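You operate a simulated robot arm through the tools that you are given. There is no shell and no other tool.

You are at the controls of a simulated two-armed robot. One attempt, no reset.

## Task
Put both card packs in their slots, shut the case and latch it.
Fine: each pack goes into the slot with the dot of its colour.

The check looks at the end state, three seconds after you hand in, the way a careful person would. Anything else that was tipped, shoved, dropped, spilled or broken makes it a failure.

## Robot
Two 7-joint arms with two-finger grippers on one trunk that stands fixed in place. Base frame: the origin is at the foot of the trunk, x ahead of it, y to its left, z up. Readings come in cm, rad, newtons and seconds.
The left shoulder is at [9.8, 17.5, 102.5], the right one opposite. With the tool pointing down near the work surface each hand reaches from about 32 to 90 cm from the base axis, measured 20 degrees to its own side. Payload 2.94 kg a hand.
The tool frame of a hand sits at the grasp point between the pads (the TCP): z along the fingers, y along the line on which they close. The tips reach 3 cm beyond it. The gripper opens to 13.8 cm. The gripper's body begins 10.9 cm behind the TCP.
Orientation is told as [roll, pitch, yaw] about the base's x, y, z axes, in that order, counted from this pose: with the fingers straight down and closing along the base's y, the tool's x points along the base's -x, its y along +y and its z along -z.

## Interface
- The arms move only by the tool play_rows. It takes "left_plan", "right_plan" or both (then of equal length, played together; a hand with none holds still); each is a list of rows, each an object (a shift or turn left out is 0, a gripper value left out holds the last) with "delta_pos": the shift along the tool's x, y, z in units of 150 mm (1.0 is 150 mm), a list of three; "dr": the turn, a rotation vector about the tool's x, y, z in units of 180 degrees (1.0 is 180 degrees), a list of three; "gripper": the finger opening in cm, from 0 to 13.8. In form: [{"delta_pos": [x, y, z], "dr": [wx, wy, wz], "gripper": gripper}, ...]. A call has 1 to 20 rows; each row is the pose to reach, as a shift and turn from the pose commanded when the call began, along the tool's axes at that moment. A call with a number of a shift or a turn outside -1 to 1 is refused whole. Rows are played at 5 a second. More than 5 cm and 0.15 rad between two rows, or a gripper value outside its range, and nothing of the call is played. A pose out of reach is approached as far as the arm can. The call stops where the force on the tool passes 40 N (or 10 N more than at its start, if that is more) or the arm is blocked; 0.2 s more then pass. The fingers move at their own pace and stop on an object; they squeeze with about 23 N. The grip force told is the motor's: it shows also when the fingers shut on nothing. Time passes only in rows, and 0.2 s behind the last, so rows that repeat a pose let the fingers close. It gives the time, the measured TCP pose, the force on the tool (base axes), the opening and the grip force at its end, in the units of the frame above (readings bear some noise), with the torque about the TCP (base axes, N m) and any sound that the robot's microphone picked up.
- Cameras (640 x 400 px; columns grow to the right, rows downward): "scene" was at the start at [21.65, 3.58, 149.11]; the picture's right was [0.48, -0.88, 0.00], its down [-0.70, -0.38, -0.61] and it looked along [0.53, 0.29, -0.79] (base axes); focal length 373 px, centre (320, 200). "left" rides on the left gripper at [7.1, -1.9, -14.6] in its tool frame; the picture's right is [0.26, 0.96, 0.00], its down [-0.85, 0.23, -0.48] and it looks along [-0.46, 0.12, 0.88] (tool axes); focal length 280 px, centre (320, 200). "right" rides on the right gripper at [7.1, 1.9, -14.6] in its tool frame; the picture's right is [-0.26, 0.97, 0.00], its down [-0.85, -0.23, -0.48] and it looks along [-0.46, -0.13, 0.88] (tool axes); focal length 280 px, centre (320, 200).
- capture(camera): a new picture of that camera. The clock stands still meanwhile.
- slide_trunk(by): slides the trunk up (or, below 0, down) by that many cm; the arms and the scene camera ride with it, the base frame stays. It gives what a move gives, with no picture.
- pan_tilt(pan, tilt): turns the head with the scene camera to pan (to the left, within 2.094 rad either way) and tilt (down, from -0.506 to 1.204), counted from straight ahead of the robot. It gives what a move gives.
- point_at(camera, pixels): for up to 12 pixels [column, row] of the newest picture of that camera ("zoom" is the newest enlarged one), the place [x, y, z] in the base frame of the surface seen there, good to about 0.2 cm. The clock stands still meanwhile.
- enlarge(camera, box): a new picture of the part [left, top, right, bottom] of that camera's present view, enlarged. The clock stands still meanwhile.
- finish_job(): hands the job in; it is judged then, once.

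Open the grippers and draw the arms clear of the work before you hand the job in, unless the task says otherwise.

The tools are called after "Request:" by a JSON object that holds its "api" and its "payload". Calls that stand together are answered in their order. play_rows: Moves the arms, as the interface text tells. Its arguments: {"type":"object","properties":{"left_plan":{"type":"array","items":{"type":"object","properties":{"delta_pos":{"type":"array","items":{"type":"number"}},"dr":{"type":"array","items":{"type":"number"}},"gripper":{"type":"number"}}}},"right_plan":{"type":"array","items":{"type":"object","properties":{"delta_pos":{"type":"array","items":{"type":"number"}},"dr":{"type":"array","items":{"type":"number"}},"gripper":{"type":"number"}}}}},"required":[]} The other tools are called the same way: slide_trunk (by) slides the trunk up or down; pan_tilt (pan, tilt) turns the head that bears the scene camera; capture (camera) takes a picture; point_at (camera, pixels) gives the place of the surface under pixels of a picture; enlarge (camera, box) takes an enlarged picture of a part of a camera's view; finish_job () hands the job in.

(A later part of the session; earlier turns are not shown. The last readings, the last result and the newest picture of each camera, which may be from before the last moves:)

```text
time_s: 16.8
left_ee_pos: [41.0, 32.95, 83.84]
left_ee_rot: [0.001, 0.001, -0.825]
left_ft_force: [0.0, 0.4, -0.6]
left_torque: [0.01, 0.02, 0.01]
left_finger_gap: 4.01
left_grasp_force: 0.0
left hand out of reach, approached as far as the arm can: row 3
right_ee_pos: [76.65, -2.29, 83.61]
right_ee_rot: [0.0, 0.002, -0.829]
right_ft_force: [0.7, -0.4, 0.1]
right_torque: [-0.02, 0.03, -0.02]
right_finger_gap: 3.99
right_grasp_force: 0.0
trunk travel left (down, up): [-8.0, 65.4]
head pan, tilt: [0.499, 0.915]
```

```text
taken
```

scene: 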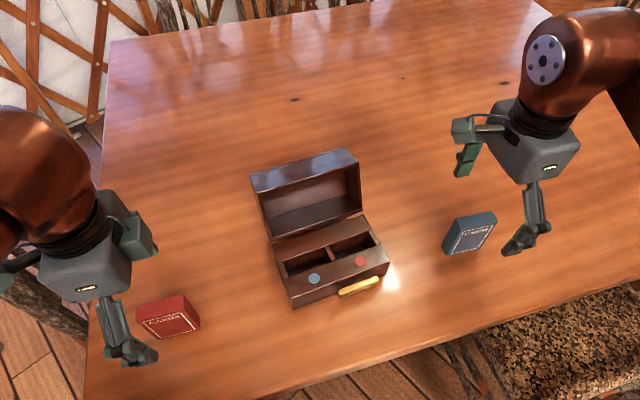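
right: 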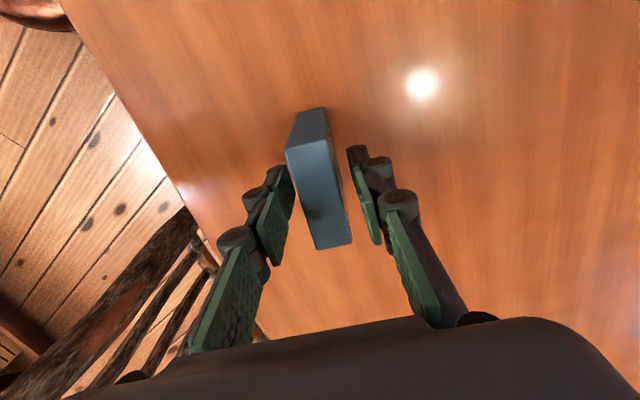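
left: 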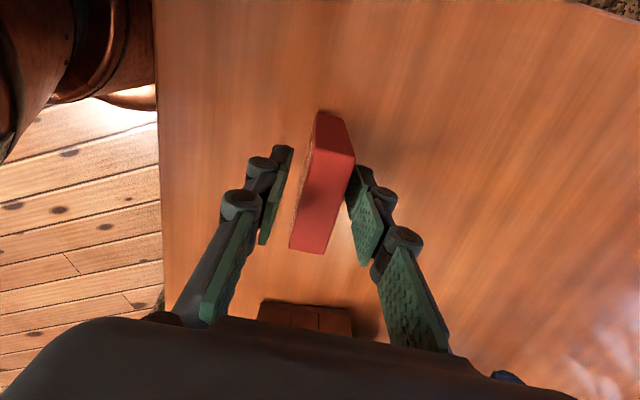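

Both packs stand between the half-closed pads. I close both grippers fully onto them.

Request:
{"api": "play_rows", "payload": {"right_plan": [{"gripper": 3}, {"gripper": 2.4}, {"gripper": 1}, {"gripper": 1}, {"gripper": 1}], "left_plan": [{"gripper": 3}, {"gripper": 2.4}, {"gripper": 1}, {"gripper": 1}, {"gripper": 1}]}}

Request:
{"api": "capture", "payload": {"camera": "right"}}

Request:
{"api": "capture", "payload": {"camera": "left"}}

```text
time_s: 18.0
left_ee_pos: [41.09, 32.92, 83.85]
left_ee_rot: [-0.001, 0.002, -0.823]
left_ft_force: [0.8, -0.5, -0.6]
left_torque: [0.0, -0.02, -0.03]
left_finger_gap: 2.23
left_grasp_force: 22.5
right_ee_pos: [76.69, -2.34, 83.72]
right_ee_rot: [-0.001, 0.002, -0.83]
right_ft_force: [-0.7, 1.3, 0.5]
right_torque: [-0.01, 0.0, 0.03]
right_finger_gap: 2.23
right_grasp_force: 23.2
trunk travel left (down, up): [-8.0, 65.4]
head pan, tilt: [0.499, 0.915]
```

```text
taken
```

right: 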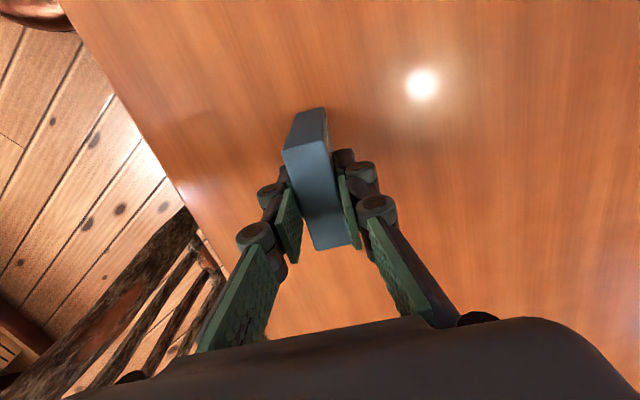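

```text
taken
```

left: 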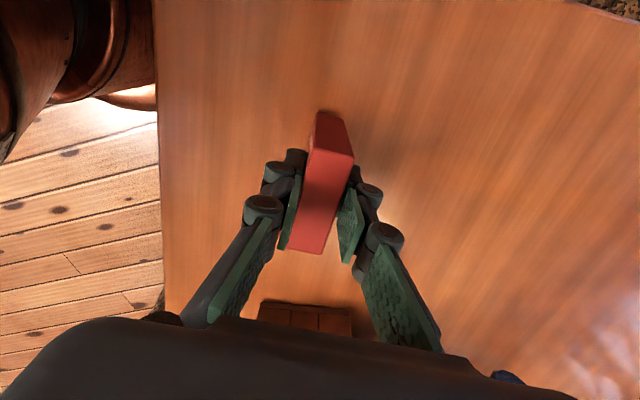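

Both grips are firm (gap 2.23 cm, 23 N). I lift the blue pack with the right hand and carry it toward the case at TCP z≈97, the left hand holding still.

Request:
{"api": "play_rows", "payload": {"right_plan": [{"delta_pos": [0, 0, -0.15]}, {"delta_pos": [0, 0, -0.33]}, {"delta_pos": [0, 0, -0.53]}, {"delta_pos": [0.1, 0, -0.73]}, {"delta_pos": [0.25, 0, -0.89]}, {"delta_pos": [0.45, 0, -0.89]}, {"delta_pos": [0.65, 0, -0.89]}, {"delta_pos": [0.82, 0, -0.89]}, {"delta_pos": [0.95, 0, -0.89]}, {"delta_pos": [0.95, 0, -0.89]}]}}

Request:
{"api": "capture", "payload": {"camera": "right"}}

```text
time_s: 20.2
left_ee_pos: [41.01, 32.86, 83.83]
left_ee_rot: [-0.002, -0.002, -0.825]
left_ft_force: [0.2, -0.3, -0.5]
left_torque: [-0.04, 0.04, -0.01]
left_finger_gap: 2.26
left_grasp_force: 23.4
right_ee_pos: [67.03, 8.21, 97.18]
right_ee_rot: [0.002, 0.002, -0.829]
right_ft_force: [0.2, 0.9, -1.1]
right_torque: [-0.01, 0.04, 0.04]
right_finger_gap: 2.24
right_grasp_force: 22.9
trunk travel left (down, up): [-8.0, 65.4]
head pan, tilt: [0.499, 0.915]
```

```text
taken
```

right: 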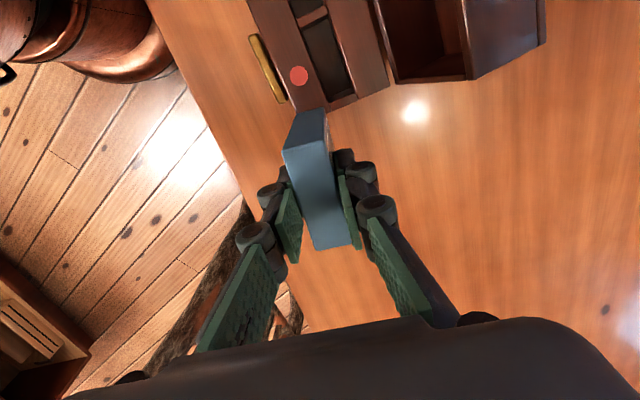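

The blue pack is held upright at (318,185), well aligned. I measure its top corners and face to know its offset and angle in the hand.

Request:
{"api": "enlarge", "payload": {"camera": "right", "box": [270, 100, 370, 260]}}

Request:
{"api": "point_at", "payload": {"camera": "right", "pixels": [[287, 153], [328, 143], [316, 246], [349, 242], [318, 190], [295, 140], [322, 115], [310, 170], [335, 225], [298, 115]]}}

```text
2.50 times, centred on (320, 180) of right
```

zoom: 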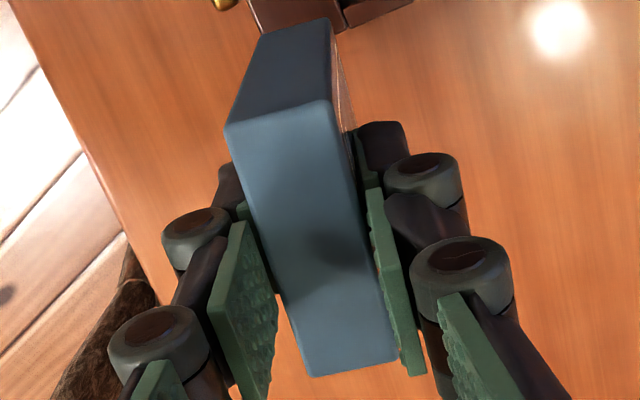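

```text
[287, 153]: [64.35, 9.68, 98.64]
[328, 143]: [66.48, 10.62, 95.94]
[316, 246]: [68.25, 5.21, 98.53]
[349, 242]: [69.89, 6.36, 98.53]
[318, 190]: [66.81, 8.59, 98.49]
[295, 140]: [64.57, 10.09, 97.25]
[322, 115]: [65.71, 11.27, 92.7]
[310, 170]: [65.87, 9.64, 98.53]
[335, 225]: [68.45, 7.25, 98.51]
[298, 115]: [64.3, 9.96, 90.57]
```

Pack bottom is 7.77 cm below the TCP and the pack is about 8° off the case's angle. I bring it above the blue slot at (58.85,19.1), turning 8°.

Request:
{"api": "play_rows", "payload": {"right_plan": [{"delta_pos": [0.18, 0.018, 0], "dr": [0, 0, -0.009]}, {"delta_pos": [0.36, 0.035, 0], "dr": [0, 0, -0.018]}, {"delta_pos": [0.54, 0.053, 0], "dr": [0, 0, -0.027]}, {"delta_pos": [0.72, 0.07, 0], "dr": [0, 0, -0.036]}, {"delta_pos": [0.85, 0.083, 0], "dr": [0, 0, -0.044]}, {"delta_pos": [0.903, 0.088, 0], "dr": [0, 0, -0.044]}, {"delta_pos": [0.903, 0.088, 0], "dr": [0, 0, -0.044]}, {"delta_pos": [0.903, 0.088, 0], "dr": [0, 0, -0.044]}]}}

Request:
{"api": "capture", "payload": {"camera": "right"}}

Request:
{"api": "capture", "payload": {"camera": "scene"}}

```text
time_s: 22.0
left_ee_pos: [40.95, 32.93, 83.77]
left_ee_rot: [-0.001, 0.0, -0.824]
left_ft_force: [0.3, 0.4, 0.6]
left_torque: [0.04, 0.02, 0.0]
left_finger_gap: 2.25
left_grasp_force: 23.0
right_ee_pos: [58.88, 19.0, 97.23]
right_ee_rot: [0.0, 0.001, -0.69]
right_ft_force: [0.1, -0.5, -1.3]
right_torque: [0.0, -0.05, 0.0]
right_finger_gap: 2.22
right_grasp_force: 23.0
trunk travel left (down, up): [-8.0, 65.4]
head pan, tilt: [0.499, 0.915]
```

```text
taken
```

right: 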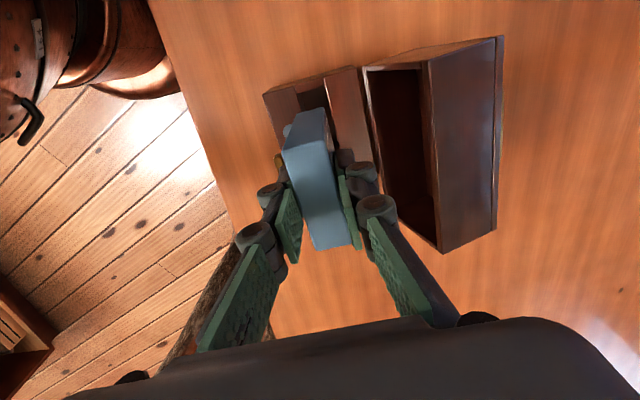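

```text
taken
```

scene: 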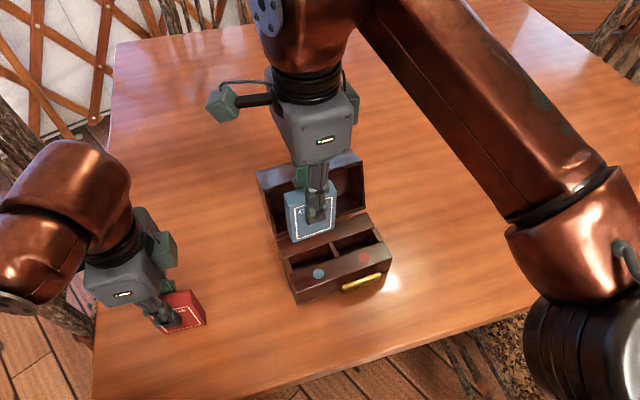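

The pack hovers above the blue slot (scene (310,215)). I measure its visible face corners to confirm angle and centre before lowering.

Request:
{"api": "enlarge", "payload": {"camera": "scene", "box": [270, 170, 400, 310]}}

Request:
{"api": "point_at", "payload": {"camera": "scene", "pixels": [[294, 241], [334, 227], [292, 235], [332, 222], [287, 205], [293, 225], [333, 210], [318, 273], [362, 258], [312, 237]]}}

Request:
{"api": "point_at", "payload": {"camera": "right", "pixels": [[287, 153], [316, 246], [349, 242], [318, 190], [325, 142], [300, 170], [320, 235]]}}

```text
2.86 times, centred on (335, 240) of scene
```

zoom: 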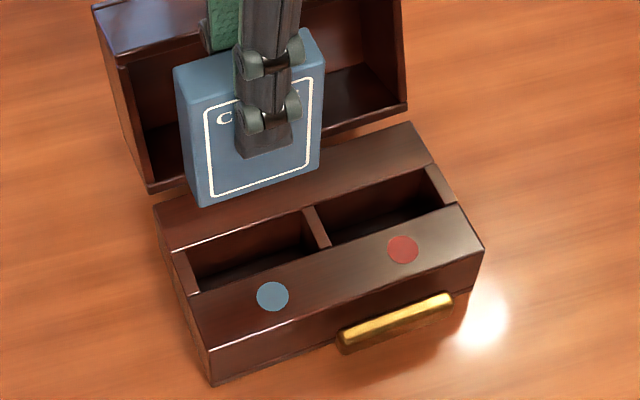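

```text
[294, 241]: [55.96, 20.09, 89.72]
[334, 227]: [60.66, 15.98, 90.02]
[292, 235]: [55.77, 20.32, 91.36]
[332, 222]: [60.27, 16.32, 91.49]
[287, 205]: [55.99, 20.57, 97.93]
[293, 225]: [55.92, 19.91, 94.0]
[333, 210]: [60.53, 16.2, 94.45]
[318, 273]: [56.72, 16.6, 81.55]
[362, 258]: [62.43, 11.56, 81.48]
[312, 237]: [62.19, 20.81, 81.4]
```

```text
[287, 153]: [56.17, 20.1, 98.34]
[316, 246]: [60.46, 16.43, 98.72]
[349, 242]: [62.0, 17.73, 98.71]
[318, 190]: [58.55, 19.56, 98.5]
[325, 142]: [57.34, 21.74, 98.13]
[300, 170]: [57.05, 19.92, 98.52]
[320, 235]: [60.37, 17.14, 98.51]
```

Pack spans u 29.9–36.2, about 0.3 cm right of the slot centre; v is centred. I shift 0.3 cm and lower until the bottom is just above the slot.

Request:
{"api": "play_rows", "payload": {"right_plan": [{"delta_pos": [0.02, 0, 0.1]}, {"delta_pos": [0.02, 0, 0.22]}, {"delta_pos": [0.02, 0, 0.34]}, {"delta_pos": [0.02, 0, 0.44]}, {"delta_pos": [0.02, 0, 0.49]}, {"delta_pos": [0.02, 0, 0.49]}, {"delta_pos": [0.02, 0, 0.49]}]}}

Request:
{"api": "enlarge", "payload": {"camera": "scene", "box": [270, 190, 400, 310]}}

Request:
{"api": "enlarge", "payload": {"camera": "right", "box": [240, 60, 420, 260]}}

```text
time_s: 23.6
left_ee_pos: [41.03, 32.95, 83.78]
left_ee_rot: [-0.001, 0.0, -0.825]
left_ft_force: [-0.1, 0.8, 0.0]
left_torque: [0.02, -0.01, -0.02]
left_finger_gap: 2.23
left_grasp_force: 23.0
right_ee_pos: [58.71, 19.21, 89.89]
right_ee_rot: [0.001, 0.002, -0.69]
right_ft_force: [-0.3, -0.5, -0.7]
right_torque: [0.03, 0.03, 0.01]
right_finger_gap: 2.26
right_grasp_force: 22.8
trunk travel left (down, up): [-8.0, 65.4]
head pan, tilt: [0.499, 0.915]
```

```text
3.33 times, centred on (335, 250) of scene
```

zoom: 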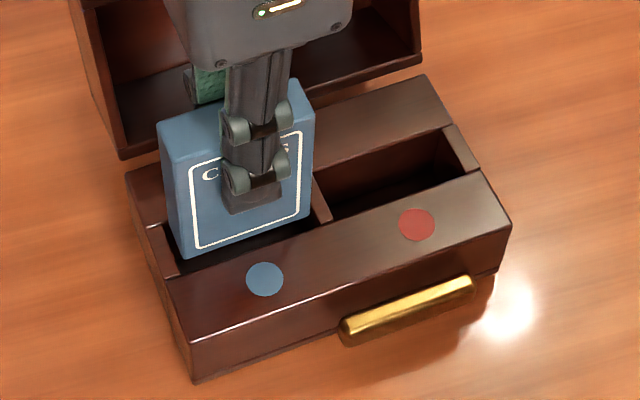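

```text
2.00 times, centred on (330, 160) of right
```

zoom: 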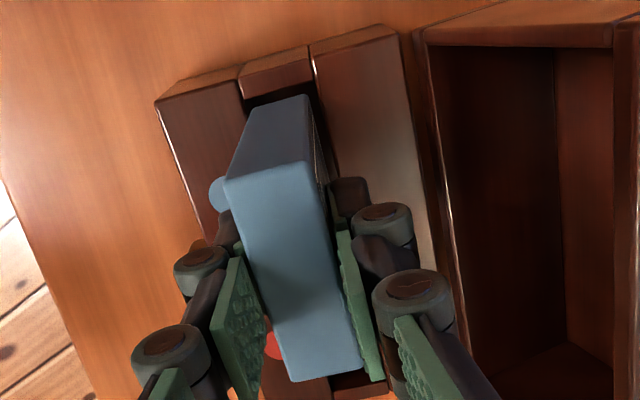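

The pack's bottom is just above the slot and lined up with it. I lower it slowly the remaining 4.7 cm.

Request:
{"api": "play_rows", "payload": {"right_plan": [{"delta_pos": [0, 0, 0.03]}, {"delta_pos": [0, 0, 0.07]}, {"delta_pos": [0, 0, 0.11]}, {"delta_pos": [0, 0, 0.15]}, {"delta_pos": [0, 0, 0.19]}, {"delta_pos": [0, 0, 0.23]}, {"delta_pos": [0, 0, 0.27]}, {"delta_pos": [0, 0, 0.3]}, {"delta_pos": [0, 0, 0.313]}]}}

Request:
{"api": "enlarge", "payload": {"camera": "scene", "box": [270, 190, 400, 310]}}

Request:
{"api": "enlarge", "payload": {"camera": "right", "box": [240, 60, 420, 260]}}

```text
time_s: 25.6
left_ee_pos: [41.04, 32.99, 83.82]
left_ee_rot: [-0.001, 0.0, -0.823]
left_ft_force: [-0.8, -0.9, 0.6]
left_torque: [0.02, 0.02, 0.0]
left_finger_gap: 2.23
left_grasp_force: 23.5
right_ee_pos: [58.61, 19.2, 85.18]
right_ee_rot: [-0.002, 0.002, -0.69]
right_ft_force: [0.5, -0.6, -0.4]
right_torque: [0.0, 0.0, -0.02]
right_finger_gap: 2.22
right_grasp_force: 23.5
trunk travel left (down, up): [-8.0, 65.4]
head pan, tilt: [0.499, 0.915]
```

```text
3.33 times, centred on (335, 250) of scene
```

zoom: 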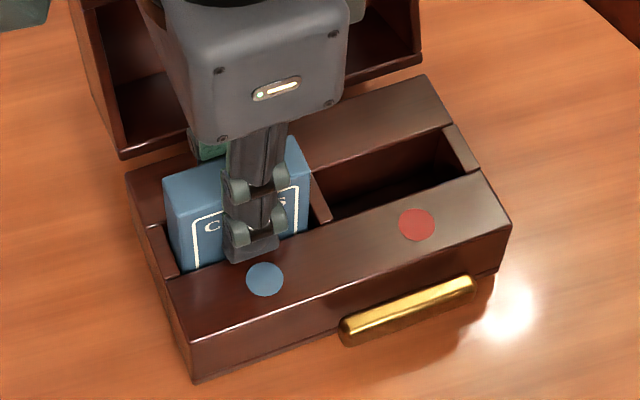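

```text
2.00 times, centred on (330, 160) of right
```

zoom: 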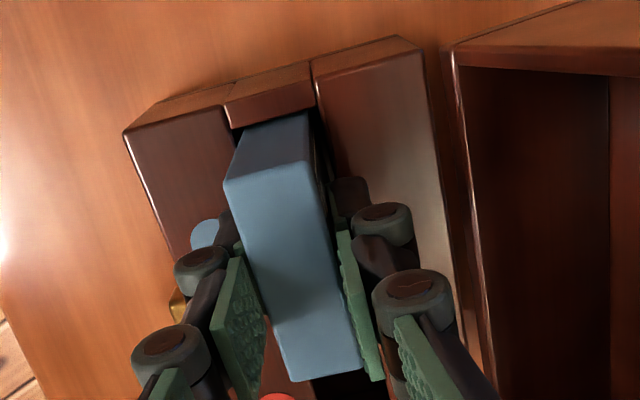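

The pack is in the blue slot with its bottom about 0.2 cm above the floor and no force. I open to 4.2 cm and rise straight up.

Request:
{"api": "play_rows", "payload": {"right_plan": [{"gripper": 2.8}, {"gripper": 3.4}, {"gripper": 4.2}, {"gripper": 4.2}, {"delta_pos": [0, 0, -0.1]}, {"delta_pos": [0, 0, -0.25]}, {"delta_pos": [0, 0, -0.45]}, {"delta_pos": [0, 0, -0.65]}, {"delta_pos": [0, 0, -0.85]}, {"delta_pos": [0, 0, -1.0]}, {"delta_pos": [0, 0, -1.0]}]}}

Request:
{"api": "enlarge", "payload": {"camera": "scene", "box": [270, 190, 400, 310]}}

Request:
{"api": "capture", "payload": {"camera": "right"}}

```text
time_s: 28.0
left_ee_pos: [41.04, 32.92, 83.76]
left_ee_rot: [0.001, 0.0, -0.824]
left_ft_force: [-0.4, -0.3, 0.4]
left_torque: [0.0, 0.02, -0.01]
left_finger_gap: 2.25
left_grasp_force: 22.9
right_ee_pos: [58.47, 19.28, 100.17]
right_ee_rot: [-0.001, 0.002, -0.689]
right_ft_force: [0.4, -0.1, -0.9]
right_torque: [-0.02, 0.03, -0.01]
right_finger_gap: 4.21
right_grasp_force: 0.1
trunk travel left (down, up): [-8.0, 65.4]
head pan, tilt: [0.499, 0.915]
```

```text
3.33 times, centred on (335, 250) of scene
```

zoom: 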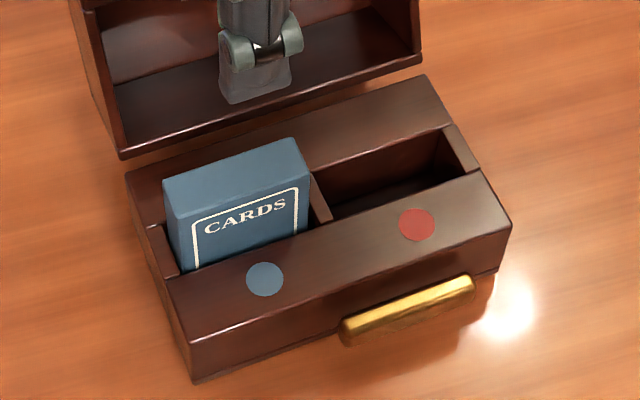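

```text
taken
```

right: 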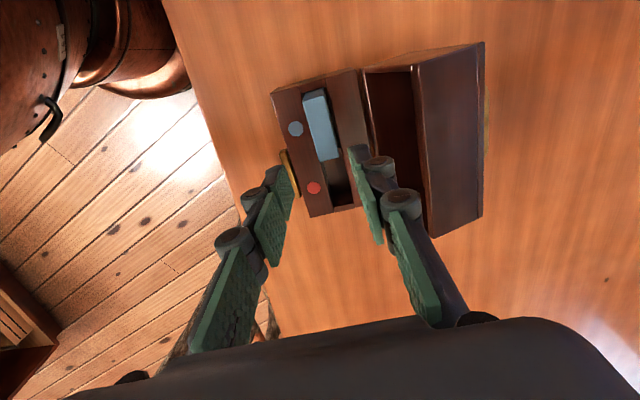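

Blue is seated cleanly in its slot. I draw the right hand away to the right, and lift the red pack with the left hand at the same time.

Request:
{"api": "play_rows", "payload": {"right_plan": [{"delta_pos": [-0.15, 0, 0]}, {"delta_pos": [-0.33, 0, 0]}, {"delta_pos": [-0.51, 0, 0]}, {"delta_pos": [-0.69, 0, 0]}, {"delta_pos": [-0.87, 0, 0]}, {"delta_pos": [-1.0, 0, 0]}, {"delta_pos": [-1.0, -0.15, 0]}, {"delta_pos": [-1.0, -0.3, 0]}, {"delta_pos": [-1.0, -0.5, 0]}, {"delta_pos": [-1.0, -0.7, 0]}], "left_plan": [{"delta_pos": [0, 0, 0]}, {"delta_pos": [0, 0, -0.1]}, {"delta_pos": [0, 0, -0.2]}, {"delta_pos": [0, 0, -0.35]}, {"delta_pos": [0, 0, -0.5]}, {"delta_pos": [0, 0, -0.65]}, {"delta_pos": [0, 0, -0.8]}, {"delta_pos": [0, 0, -0.93]}, {"delta_pos": [0, 0, -1.0]}, {"delta_pos": [0, 0, -1.0]}]}}

Request:
{"api": "capture", "payload": {"camera": "scene"}}

Request:
{"api": "capture", "payload": {"camera": "left"}}

```text
time_s: 30.2
left_ee_pos: [41.0, 33.09, 98.74]
left_ee_rot: [0.001, 0.001, -0.824]
left_ft_force: [-0.1, -0.3, -0.8]
left_torque: [0.05, -0.02, -0.01]
left_finger_gap: 2.22
left_grasp_force: 22.9
right_ee_pos: [63.38, 1.61, 99.98]
right_ee_rot: [-0.002, 0.002, -0.69]
right_ft_force: [-0.4, -0.4, -0.5]
right_torque: [0.02, 0.03, 0.01]
right_finger_gap: 4.22
right_grasp_force: 0.0
trunk travel left (down, up): [-8.0, 65.4]
head pan, tilt: [0.499, 0.915]
```

```text
taken
```

scene: 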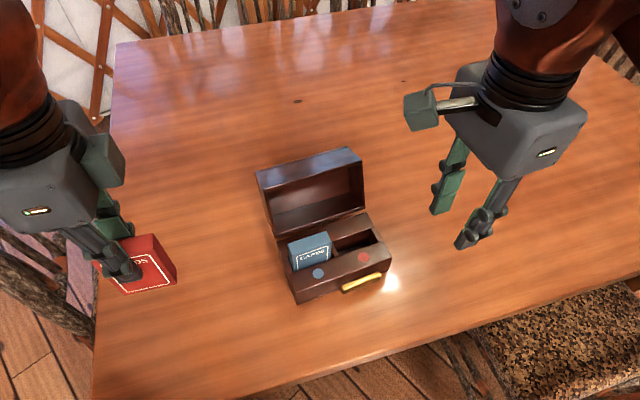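

```text
taken
```

left: 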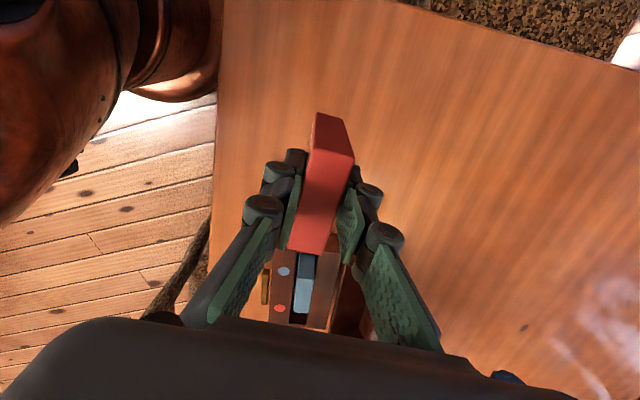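

The left hand holds red at z 98.7, with its bottom at 90.9, clear of the blue pack's top (86.4). I move it halfway to the case while the right hand moves farther right.

Request:
{"api": "play_rows", "payload": {"left_plan": [{"delta_pos": [-0.12, 0.02, 0], "dr": [0, 0, -0.005]}, {"delta_pos": [-0.28, 0.045, 0], "dr": [0, 0, -0.011]}, {"delta_pos": [-0.44, 0.07, 0], "dr": [0, 0, -0.018]}, {"delta_pos": [-0.6, 0.095, 0], "dr": [0, 0, -0.025]}, {"delta_pos": [-0.76, 0.12, 0], "dr": [0, 0, -0.032]}, {"delta_pos": [-0.9, 0.14, 0], "dr": [0, 0, -0.037]}, {"delta_pos": [-0.95, 0.15, 0], "dr": [0, 0, -0.037]}, {"delta_pos": [-0.95, 0.15, 0], "dr": [0, 0, -0.037]}], "right_plan": [{"delta_pos": [-0.15, 0, 0]}, {"delta_pos": [-0.33, 0, 0]}, {"delta_pos": [-0.51, 0, 0]}, {"delta_pos": [-0.69, 0, 0]}, {"delta_pos": [-0.85, 0, 0]}, {"delta_pos": [-0.95, 0, 0]}, {"delta_pos": [-1.0, 0, 0]}, {"delta_pos": [-1.0, 0, 0]}]}}

Request:
{"api": "capture", "payload": {"camera": "scene"}}

Request:
{"api": "capture", "payload": {"camera": "left"}}

```text
time_s: 32.0
left_ee_pos: [52.82, 23.98, 98.66]
left_ee_rot: [-0.003, 0.006, -0.706]
left_ft_force: [-0.8, 0.0, -0.4]
left_torque: [0.01, -0.06, -0.03]
left_finger_gap: 2.25
left_grasp_force: 23.2
right_ee_pos: [75.84, -8.13, 99.93]
right_ee_rot: [-0.003, 0.008, -0.69]
right_ft_force: [0.2, -1.3, -0.8]
right_torque: [-0.01, -0.07, -0.01]
right_finger_gap: 4.2
right_grasp_force: 0.0
trunk travel left (down, up): [-8.0, 65.4]
head pan, tilt: [0.499, 0.915]
```

```text
taken
```

scene: 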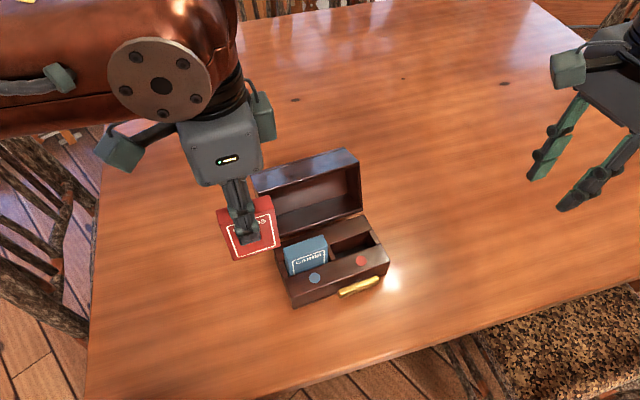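

```text
taken
```

left: 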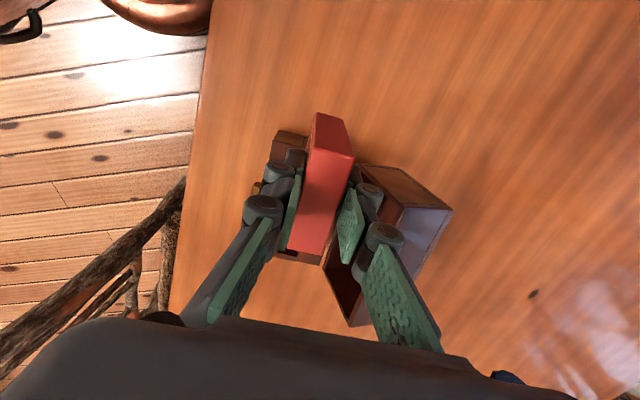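

I continue the last ~15 cm to bring red above the red slot.

Request:
{"api": "play_rows", "payload": {"left_plan": [{"delta_pos": [-0.12, 0.002, 0]}, {"delta_pos": [-0.28, 0.005, 0]}, {"delta_pos": [-0.44, 0.008, 0]}, {"delta_pos": [-0.6, 0.01, 0]}, {"delta_pos": [-0.76, 0.012, 0]}, {"delta_pos": [-0.9, 0.015, 0]}, {"delta_pos": [-0.98, 0.016, 0]}, {"delta_pos": [-0.98, 0.016, 0]}, {"delta_pos": [-0.98, 0.016, 0]}]}}

Request:
{"api": "capture", "payload": {"camera": "scene"}}

Request:
{"api": "enlarge", "payload": {"camera": "scene", "box": [270, 170, 410, 310]}}

Request:
{"api": "capture", "payload": {"camera": "left"}}

```text
time_s: 33.1
left_ee_pos: [58.23, 18.78, 99.25]
left_ee_rot: [0.013, -0.009, -0.706]
left_ft_force: [-1.5, 0.9, -1.6]
left_torque: [-0.07, -0.18, -0.01]
left_finger_gap: 2.24
left_grasp_force: 22.8
left hand out of reach, approached as far as the arm can: row 5
right_ee_pos: [75.03, -8.78, 101.67]
right_ee_rot: [0.018, 0.0, -0.725]
right_ft_force: [0.0, -1.1, -0.2]
right_torque: [0.05, -0.01, 0.03]
right_finger_gap: 4.2
right_grasp_force: 0.1
trunk travel left (down, up): [-8.0, 65.4]
head pan, tilt: [0.499, 0.915]
stopped in row 5 (right hand): the arm was blocked; the commanded pose is now the measured one
```

```text
taken
```

scene: 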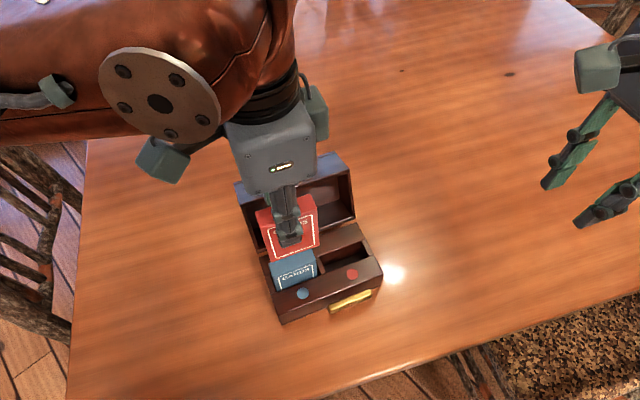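

```text
2.86 times, centred on (340, 240) of scene
```

zoom: 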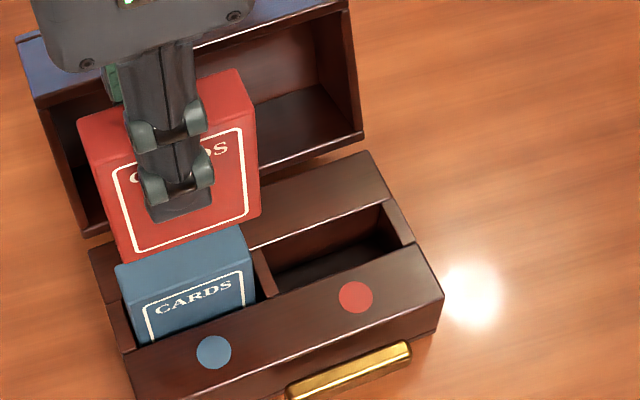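

```text
taken
```

left: 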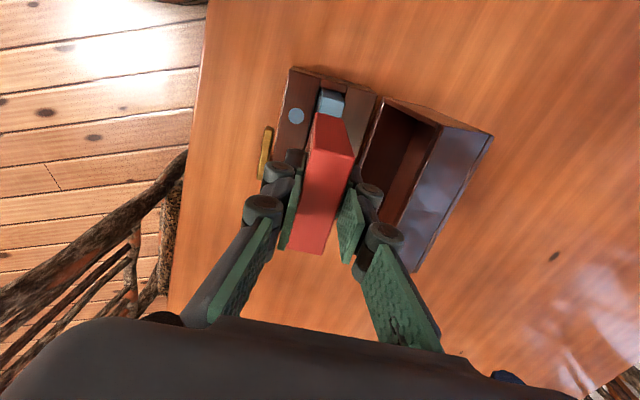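

The move stopped: the right arm reported blocked and the scene view shifted slightly (blue dot from (314,278) to (303,293)). I check whether the case moved and where the arms are.

Request:
{"api": "point_at", "payload": {"camera": "scene", "pixels": [[303, 293], [352, 273], [293, 270], [60, 30], [160, 85], [250, 30], [20, 100], [590, 70], [280, 320], [380, 275]]}}

Request:
{"api": "capture", "payload": {"camera": "right"}}

Request:
{"api": "point_at", "payload": {"camera": "left", "pixels": [[296, 116], [330, 103], [321, 180], [297, 72]]}}

```text
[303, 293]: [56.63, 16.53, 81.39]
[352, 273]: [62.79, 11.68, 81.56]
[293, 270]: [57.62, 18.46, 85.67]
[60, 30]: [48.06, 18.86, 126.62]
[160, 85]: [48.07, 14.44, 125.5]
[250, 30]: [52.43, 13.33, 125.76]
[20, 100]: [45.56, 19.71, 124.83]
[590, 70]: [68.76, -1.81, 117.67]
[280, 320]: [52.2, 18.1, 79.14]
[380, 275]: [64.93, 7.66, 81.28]
```

```text
taken
```

right: 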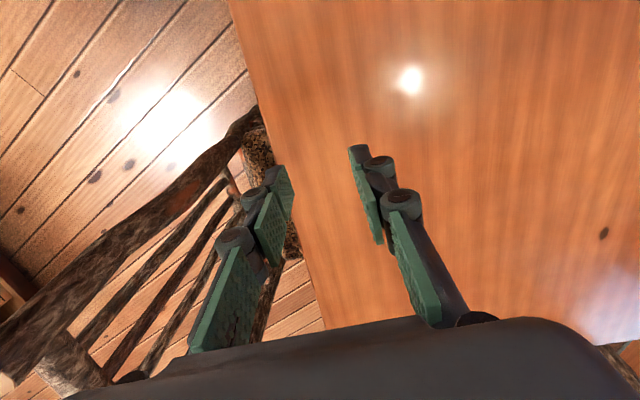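

```text
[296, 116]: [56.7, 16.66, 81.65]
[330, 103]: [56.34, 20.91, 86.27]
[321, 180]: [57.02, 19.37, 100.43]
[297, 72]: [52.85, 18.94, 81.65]
```

The case and blue pack have not moved. I play two holding rows to see whether the arms are settled.

Request:
{"api": "play_rows", "payload": {"left_plan": [{"delta_pos": [0, 0, 0]}, {"delta_pos": [0, 0, 0]}, {"delta_pos": [0, 0, 0]}], "right_plan": [{"delta_pos": [0, 0, 0]}, {"delta_pos": [0, 0, 0]}, {"delta_pos": [0, 0, 0]}]}}

Request:
{"api": "capture", "payload": {"camera": "scene"}}

```text
time_s: 33.4
left_ee_pos: [54.07, 19.45, 100.71]
left_ee_rot: [0.053, -0.052, -0.696]
left_ft_force: [-2.3, 0.8, -0.5]
left_torque: [-0.07, -0.32, -0.03]
left_finger_gap: 2.24
left_grasp_force: 23.2
right_ee_pos: [73.89, -11.66, 106.58]
right_ee_rot: [0.112, 0.041, -0.801]
right_ft_force: [0.5, 0.0, -0.4]
right_torque: [0.14, 0.04, -0.03]
right_finger_gap: 4.21
right_grasp_force: 0.0
trunk travel left (down, up): [-8.0, 65.4]
head pan, tilt: [0.499, 0.915]
stopped in row 1 (right hand): the arm was blocked; the commanded pose is now the measured one
```

```text
taken
```

scene: 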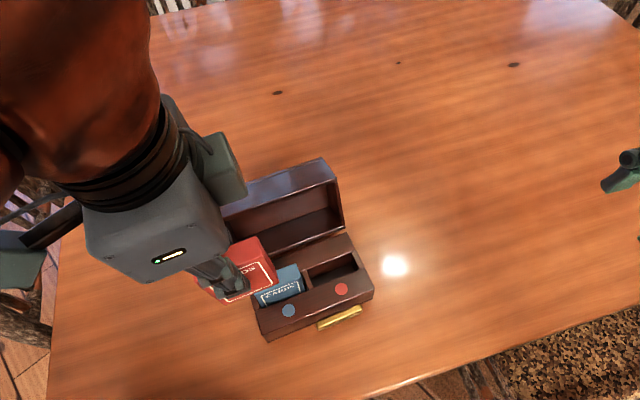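

The arms are still moving on their own (right hand rose to z 106.6, left swung back). I hold once more to see whether it settles.

Request:
{"api": "play_rows", "payload": {"left_plan": [{"delta_pos": [0, 0, 0]}], "right_plan": [{"delta_pos": [0, 0, 0]}]}}

Request:
{"api": "capture", "payload": {"camera": "scene"}}

Request:
{"api": "capture", "payload": {"camera": "left"}}

Request:
{"api": "capture", "payload": {"camera": "right"}}

```text
time_s: 33.8
left_ee_pos: [46.98, 21.72, 101.76]
left_ee_rot: [0.13, -0.113, -0.729]
left_ft_force: [-0.9, 0.9, -1.2]
left_torque: [-0.06, -0.02, -0.07]
left_finger_gap: 2.23
left_grasp_force: 23.1
right_ee_pos: [66.63, -15.11, 115.08]
right_ee_rot: [0.267, 0.055, -0.812]
right_ft_force: [-0.7, -0.2, 0.6]
right_torque: [0.06, -0.06, 0.04]
right_finger_gap: 4.2
right_grasp_force: 0.1
trunk travel left (down, up): [-8.0, 65.4]
head pan, tilt: [0.499, 0.915]
stopped in row 1 (left hand): the arm was blocked; the commanded pose is now the measured one
```

```text
taken
```

scene: 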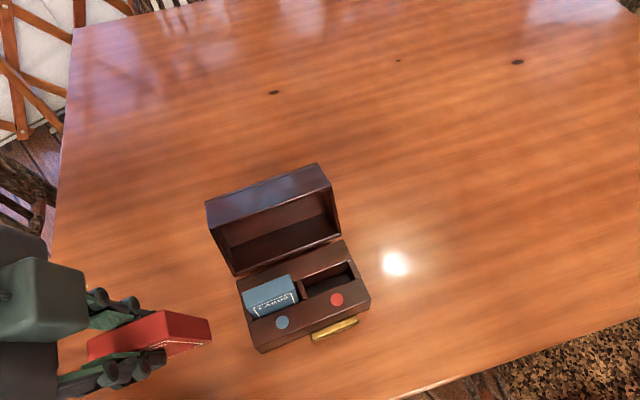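

```text
taken
```

left: 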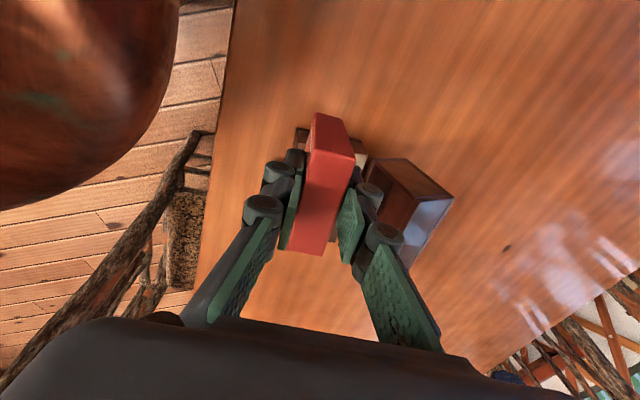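

```text
taken
```

right: 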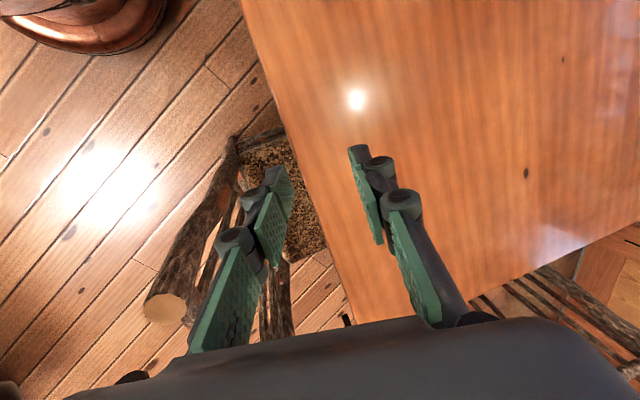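

From the dot pixels I infer the trunk itself is displaced about 20 cm forward and low, which explains the arms drifting. Red is still firmly held (23 N), so I raise the trunk back by 12 cm to restore the posture that worked.

Request:
{"api": "slide_trunk", "payload": {"by": 12}}

Request:
{"api": "capture", "payload": {"camera": "scene"}}

Request:
{"api": "capture", "payload": {"camera": "left"}}

Request:
{"api": "capture", "payload": {"camera": "right"}}

```text
time_s: 34.1
left_ee_pos: [35.95, 23.2, 104.05]
left_ee_rot: [0.277, -0.209, -0.758]
left_ft_force: [1.2, -0.2, -1.2]
left_torque: [0.1, 0.01, 0.03]
left_finger_gap: 2.25
left_grasp_force: 22.8
right_ee_pos: [51.03, -17.18, 121.43]
right_ee_rot: [0.402, -0.024, -0.791]
right_ft_force: [7.8, 0.4, -6.0]
right_torque: [0.07, 0.71, 0.21]
right_finger_gap: 4.22
right_grasp_force: 0.1
trunk travel left (down, up): [-8.2, 65.2]
head pan, tilt: [0.499, 0.915]
stopped: the arm was blocked; the commanded pose is now the measured one
```

```text
taken
```

scene: 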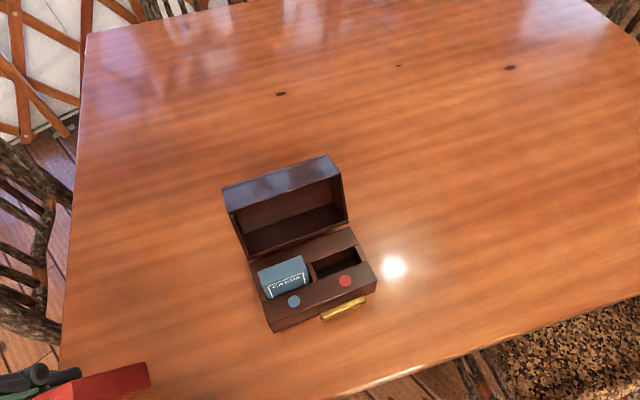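

```text
taken
```

left: 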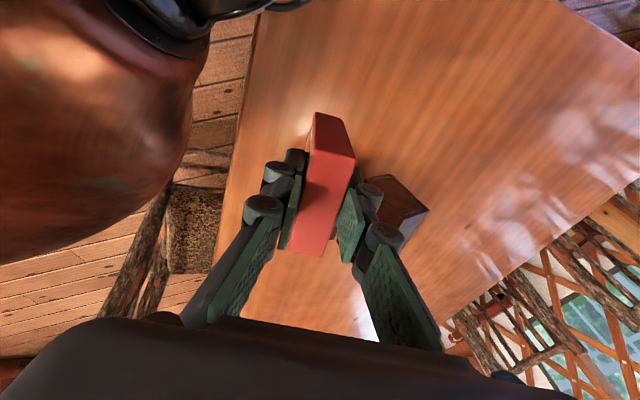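

```text
taken
```

right: 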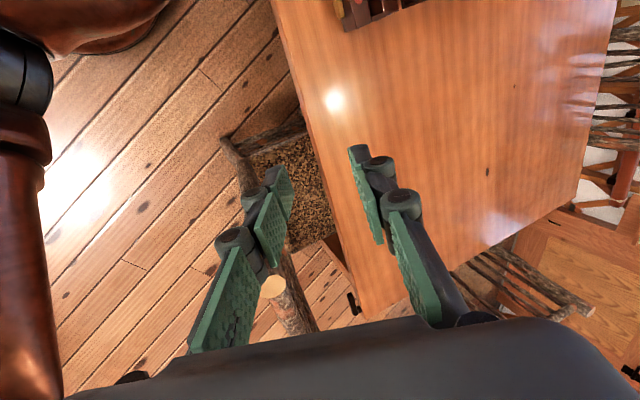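

Both hands keep retracting toward the body; nothing has been touched and red is still gripped. I hold again to let it come to rest.

Request:
{"api": "play_rows", "payload": {"left_plan": [{"delta_pos": [0, 0, 0]}, {"delta_pos": [0, 0, 0]}, {"delta_pos": [0, 0, 0]}], "right_plan": [{"delta_pos": [0, 0, 0]}, {"delta_pos": [0, 0, 0]}, {"delta_pos": [0, 0, 0]}]}}

Request:
{"api": "capture", "payload": {"camera": "scene"}}

```text
time_s: 34.4
left_ee_pos: [21.58, 22.95, 106.53]
left_ee_rot: [0.378, -0.346, -0.783]
left_ft_force: [-5.8, -1.0, -4.3]
left_torque: [0.14, -0.57, 0.04]
left_finger_gap: 2.21
left_grasp_force: 22.9
right_ee_pos: [35.77, -16.48, 124.14]
right_ee_rot: [0.461, -0.125, -0.815]
right_ft_force: [-6.6, 0.0, 0.6]
right_torque: [-0.13, -0.7, -0.18]
right_finger_gap: 4.15
right_grasp_force: 0.0
trunk travel left (down, up): [-8.2, 65.2]
head pan, tilt: [0.499, 0.915]
stopped in row 1 (left hand): the arm was blocked; the commanded pose is now the measured one
```

```text
taken
```

scene: 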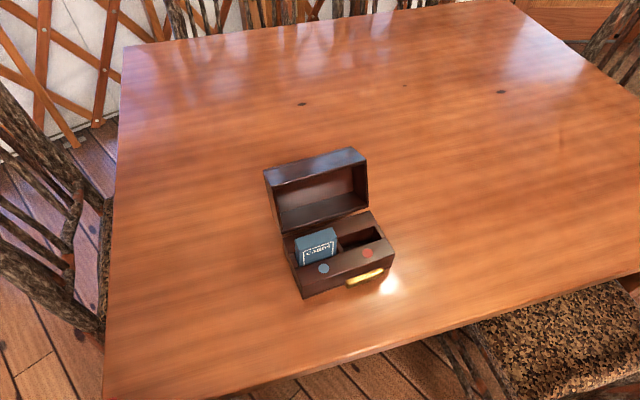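

The camera view is swinging back toward its earlier place (dots at (323,269),(367,253)); the whole upper body seems to be swaying. I let time pass with a small head move and see if it settles.

Request:
{"api": "pan_tilt", "payload": {"pan": 0.52, "tilt": 0.915}}

Request:
{"api": "capture", "payload": {"camera": "scene"}}

Request:
{"api": "capture", "payload": {"camera": "left"}}

Request:
{"api": "capture", "payload": {"camera": "right"}}

```text
time_s: 35.0
left_ee_pos: [31.92, 22.9, 105.51]
left_ee_rot: [0.314, -0.301, -0.747]
left_ft_force: [-1.5, 1.3, -0.2]
left_torque: [-0.07, -0.18, 0.0]
left_finger_gap: 2.25
left_grasp_force: 22.9
right_ee_pos: [47.8, -16.63, 120.88]
right_ee_rot: [0.377, -0.049, -0.824]
right_ft_force: [0.6, -0.5, -1.8]
right_torque: [0.07, -0.01, -0.01]
right_finger_gap: 4.19
right_grasp_force: 0.1
trunk travel left (down, up): [-8.2, 65.2]
head pan, tilt: [0.52, 0.915]
```

```text
taken
```

scene: 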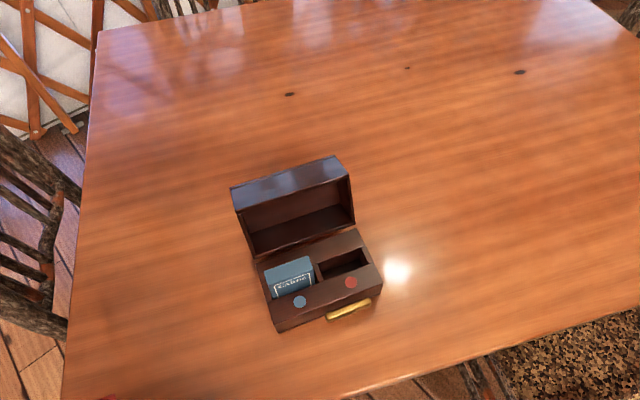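

```text
taken
```

left: 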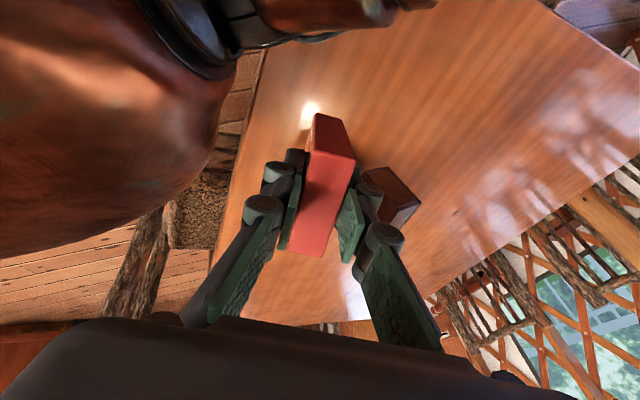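

```text
taken
```

right: 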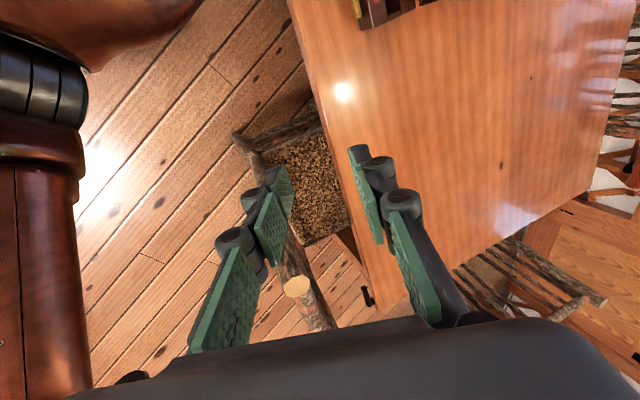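

It swung forward again (left x 31.9), so it is a decaying sway. I let more time pass with small head moves.

Request:
{"api": "pan_tilt", "payload": {"pan": 0.499, "tilt": 0.915}}

Request:
{"api": "pan_tilt", "payload": {"pan": 0.52, "tilt": 0.915}}

Request:
{"api": "pan_tilt", "payload": {"pan": 0.499, "tilt": 0.915}}

Request:
{"api": "capture", "payload": {"camera": "scene"}}

```text
time_s: 35.6
left_ee_pos: [23.26, 22.85, 106.13]
left_ee_rot: [0.362, -0.334, -0.774]
left_ft_force: [0.1, -1.6, -3.7]
left_torque: [0.13, -0.02, 0.02]
left_finger_gap: 2.21
left_grasp_force: 22.8
right_ee_pos: [36.26, -15.8, 124.86]
right_ee_rot: [0.51, -0.132, -0.802]
right_ft_force: [0.8, 0.9, -1.2]
right_torque: [-0.06, 0.0, 0.01]
right_finger_gap: 4.17
right_grasp_force: 0.0
trunk travel left (down, up): [-8.2, 65.2]
head pan, tilt: [0.499, 0.915]
```

```text
time_s: 36.2
left_ee_pos: [29.57, 22.92, 105.17]
left_ee_rot: [0.303, -0.271, -0.754]
left_ft_force: [0.3, 2.1, -0.6]
left_torque: [-0.12, 0.15, -0.07]
left_finger_gap: 2.21
left_grasp_force: 23.4
right_ee_pos: [44.93, -16.25, 122.49]
right_ee_rot: [0.42, -0.078, -0.811]
right_ft_force: [-2.3, -0.5, -0.1]
right_torque: [0.11, -0.26, -0.04]
right_finger_gap: 4.19
right_grasp_force: 0.1
trunk travel left (down, up): [-8.2, 65.2]
head pan, tilt: [0.52, 0.915]
```

```text
time_s: 36.9
left_ee_pos: [27.68, 22.69, 105.2]
left_ee_rot: [0.305, -0.267, -0.762]
left_ft_force: [3.2, 0.8, -3.0]
left_torque: [-0.01, 0.36, 0.01]
left_finger_gap: 2.26
left_grasp_force: 23.4
right_ee_pos: [42.2, -16.29, 123.39]
right_ee_rot: [0.446, -0.097, -0.805]
right_ft_force: [2.0, -0.4, -0.6]
right_torque: [0.04, 0.22, 0.1]
right_finger_gap: 4.18
right_grasp_force: 0.1
trunk travel left (down, up): [-8.2, 65.2]
head pan, tilt: [0.499, 0.915]
```

```text
taken
```

scene: 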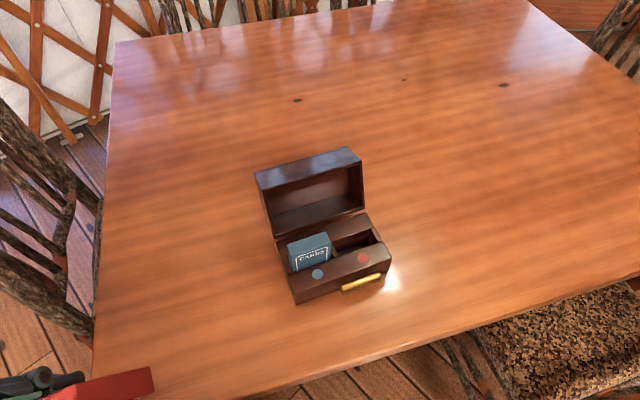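

The sway is dying out and the dots are back at (318,273)/(363,257), the resting view. I let it settle fully.

Request:
{"api": "pan_tilt", "payload": {"pan": 0.52, "tilt": 0.915}}

Request:
{"api": "pan_tilt", "payload": {"pan": 0.499, "tilt": 0.915}}

Request:
{"api": "pan_tilt", "payload": {"pan": 0.52, "tilt": 0.915}}

Request:
{"api": "pan_tilt", "payload": {"pan": 0.499, "tilt": 0.915}}

Request:
{"api": "pan_tilt", "payload": {"pan": 0.52, "tilt": 0.915}}

Request:
{"api": "pan_tilt", "payload": {"pan": 0.499, "tilt": 0.915}}

Request:
{"api": "capture", "payload": {"camera": "left"}}

Request:
{"api": "capture", "payload": {"camera": "right"}}

```text
time_s: 37.5
left_ee_pos: [26.16, 22.49, 106.07]
left_ee_rot: [0.324, -0.287, -0.769]
left_ft_force: [-2.0, -1.2, 0.3]
left_torque: [0.05, -0.15, 0.03]
left_finger_gap: 2.25
left_grasp_force: 22.8
right_ee_pos: [40.19, -16.24, 124.39]
right_ee_rot: [0.469, -0.109, -0.802]
right_ft_force: [0.0, -0.2, -0.4]
right_torque: [-0.05, -0.06, -0.01]
right_finger_gap: 4.21
right_grasp_force: 0.1
trunk travel left (down, up): [-8.2, 65.2]
head pan, tilt: [0.52, 0.915]
```

```text
time_s: 38.1
left_ee_pos: [27.12, 22.63, 105.52]
left_ee_rot: [0.314, -0.279, -0.763]
left_ft_force: [0.8, -0.5, -2.0]
left_torque: [0.0, 0.04, 0.0]
left_finger_gap: 2.25
left_grasp_force: 23.0
right_ee_pos: [41.4, -16.22, 123.59]
right_ee_rot: [0.452, -0.101, -0.806]
right_ft_force: [-0.3, 0.0, -0.5]
right_torque: [-0.04, -0.02, -0.02]
right_finger_gap: 4.19
right_grasp_force: 0.2
trunk travel left (down, up): [-8.2, 65.2]
head pan, tilt: [0.499, 0.915]
```

```text
time_s: 38.7
left_ee_pos: [27.28, 22.68, 105.36]
left_ee_rot: [0.31, -0.276, -0.764]
left_ft_force: [-0.2, 0.2, -1.2]
left_torque: [0.02, 0.0, 0.01]
left_finger_gap: 2.25
left_grasp_force: 22.4
right_ee_pos: [41.98, -16.27, 123.42]
right_ee_rot: [0.45, -0.097, -0.803]
right_ft_force: [0.5, -0.3, -0.6]
right_torque: [0.0, -0.01, 0.02]
right_finger_gap: 4.2
right_grasp_force: 0.0
trunk travel left (down, up): [-8.2, 65.2]
head pan, tilt: [0.52, 0.915]
```

```text
time_s: 39.3
left_ee_pos: [27.26, 22.78, 105.49]
left_ee_rot: [0.311, -0.275, -0.764]
left_ft_force: [0.7, 0.2, -0.7]
left_torque: [0.01, 0.04, 0.02]
left_finger_gap: 2.27
left_grasp_force: 23.3
right_ee_pos: [41.84, -16.15, 123.38]
right_ee_rot: [0.451, -0.1, -0.804]
right_ft_force: [0.8, -0.9, -0.5]
right_torque: [0.0, 0.02, 0.02]
right_finger_gap: 4.22
right_grasp_force: 0.0
trunk travel left (down, up): [-8.2, 65.2]
head pan, tilt: [0.499, 0.915]
```

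```text
time_s: 39.9
left_ee_pos: [27.33, 22.67, 105.35]
left_ee_rot: [0.309, -0.277, -0.764]
left_ft_force: [0.2, 0.7, -1.0]
left_torque: [0.02, 0.01, 0.04]
left_finger_gap: 2.24
left_grasp_force: 23.2
right_ee_pos: [41.78, -16.19, 123.43]
right_ee_rot: [0.451, -0.1, -0.802]
right_ft_force: [-0.3, 0.1, -0.5]
right_torque: [0.0, -0.02, -0.03]
right_finger_gap: 4.2
right_grasp_force: 0.0
trunk travel left (down, up): [-8.2, 65.2]
head pan, tilt: [0.52, 0.915]
```

```text
time_s: 40.5
left_ee_pos: [27.43, 22.69, 105.47]
left_ee_rot: [0.311, -0.274, -0.764]
left_ft_force: [0.6, 1.2, -1.0]
left_torque: [0.0, 0.02, 0.02]
left_finger_gap: 2.24
left_grasp_force: 23.0
right_ee_pos: [42.0, -16.24, 123.5]
right_ee_rot: [0.448, -0.1, -0.805]
right_ft_force: [-0.5, 0.4, -0.3]
right_torque: [0.01, -0.02, 0.0]
right_finger_gap: 4.2
right_grasp_force: 0.1
trunk travel left (down, up): [-8.2, 65.2]
head pan, tilt: [0.499, 0.915]
```

```text
taken
```

left: 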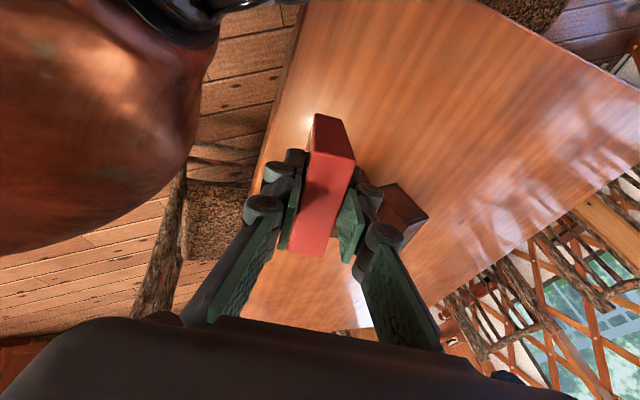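

```text
taken
```

right: 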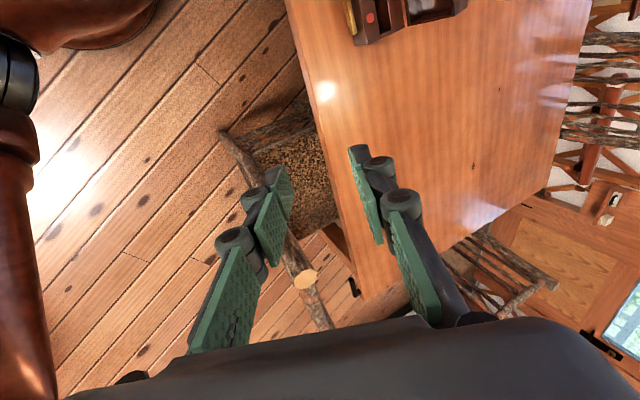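

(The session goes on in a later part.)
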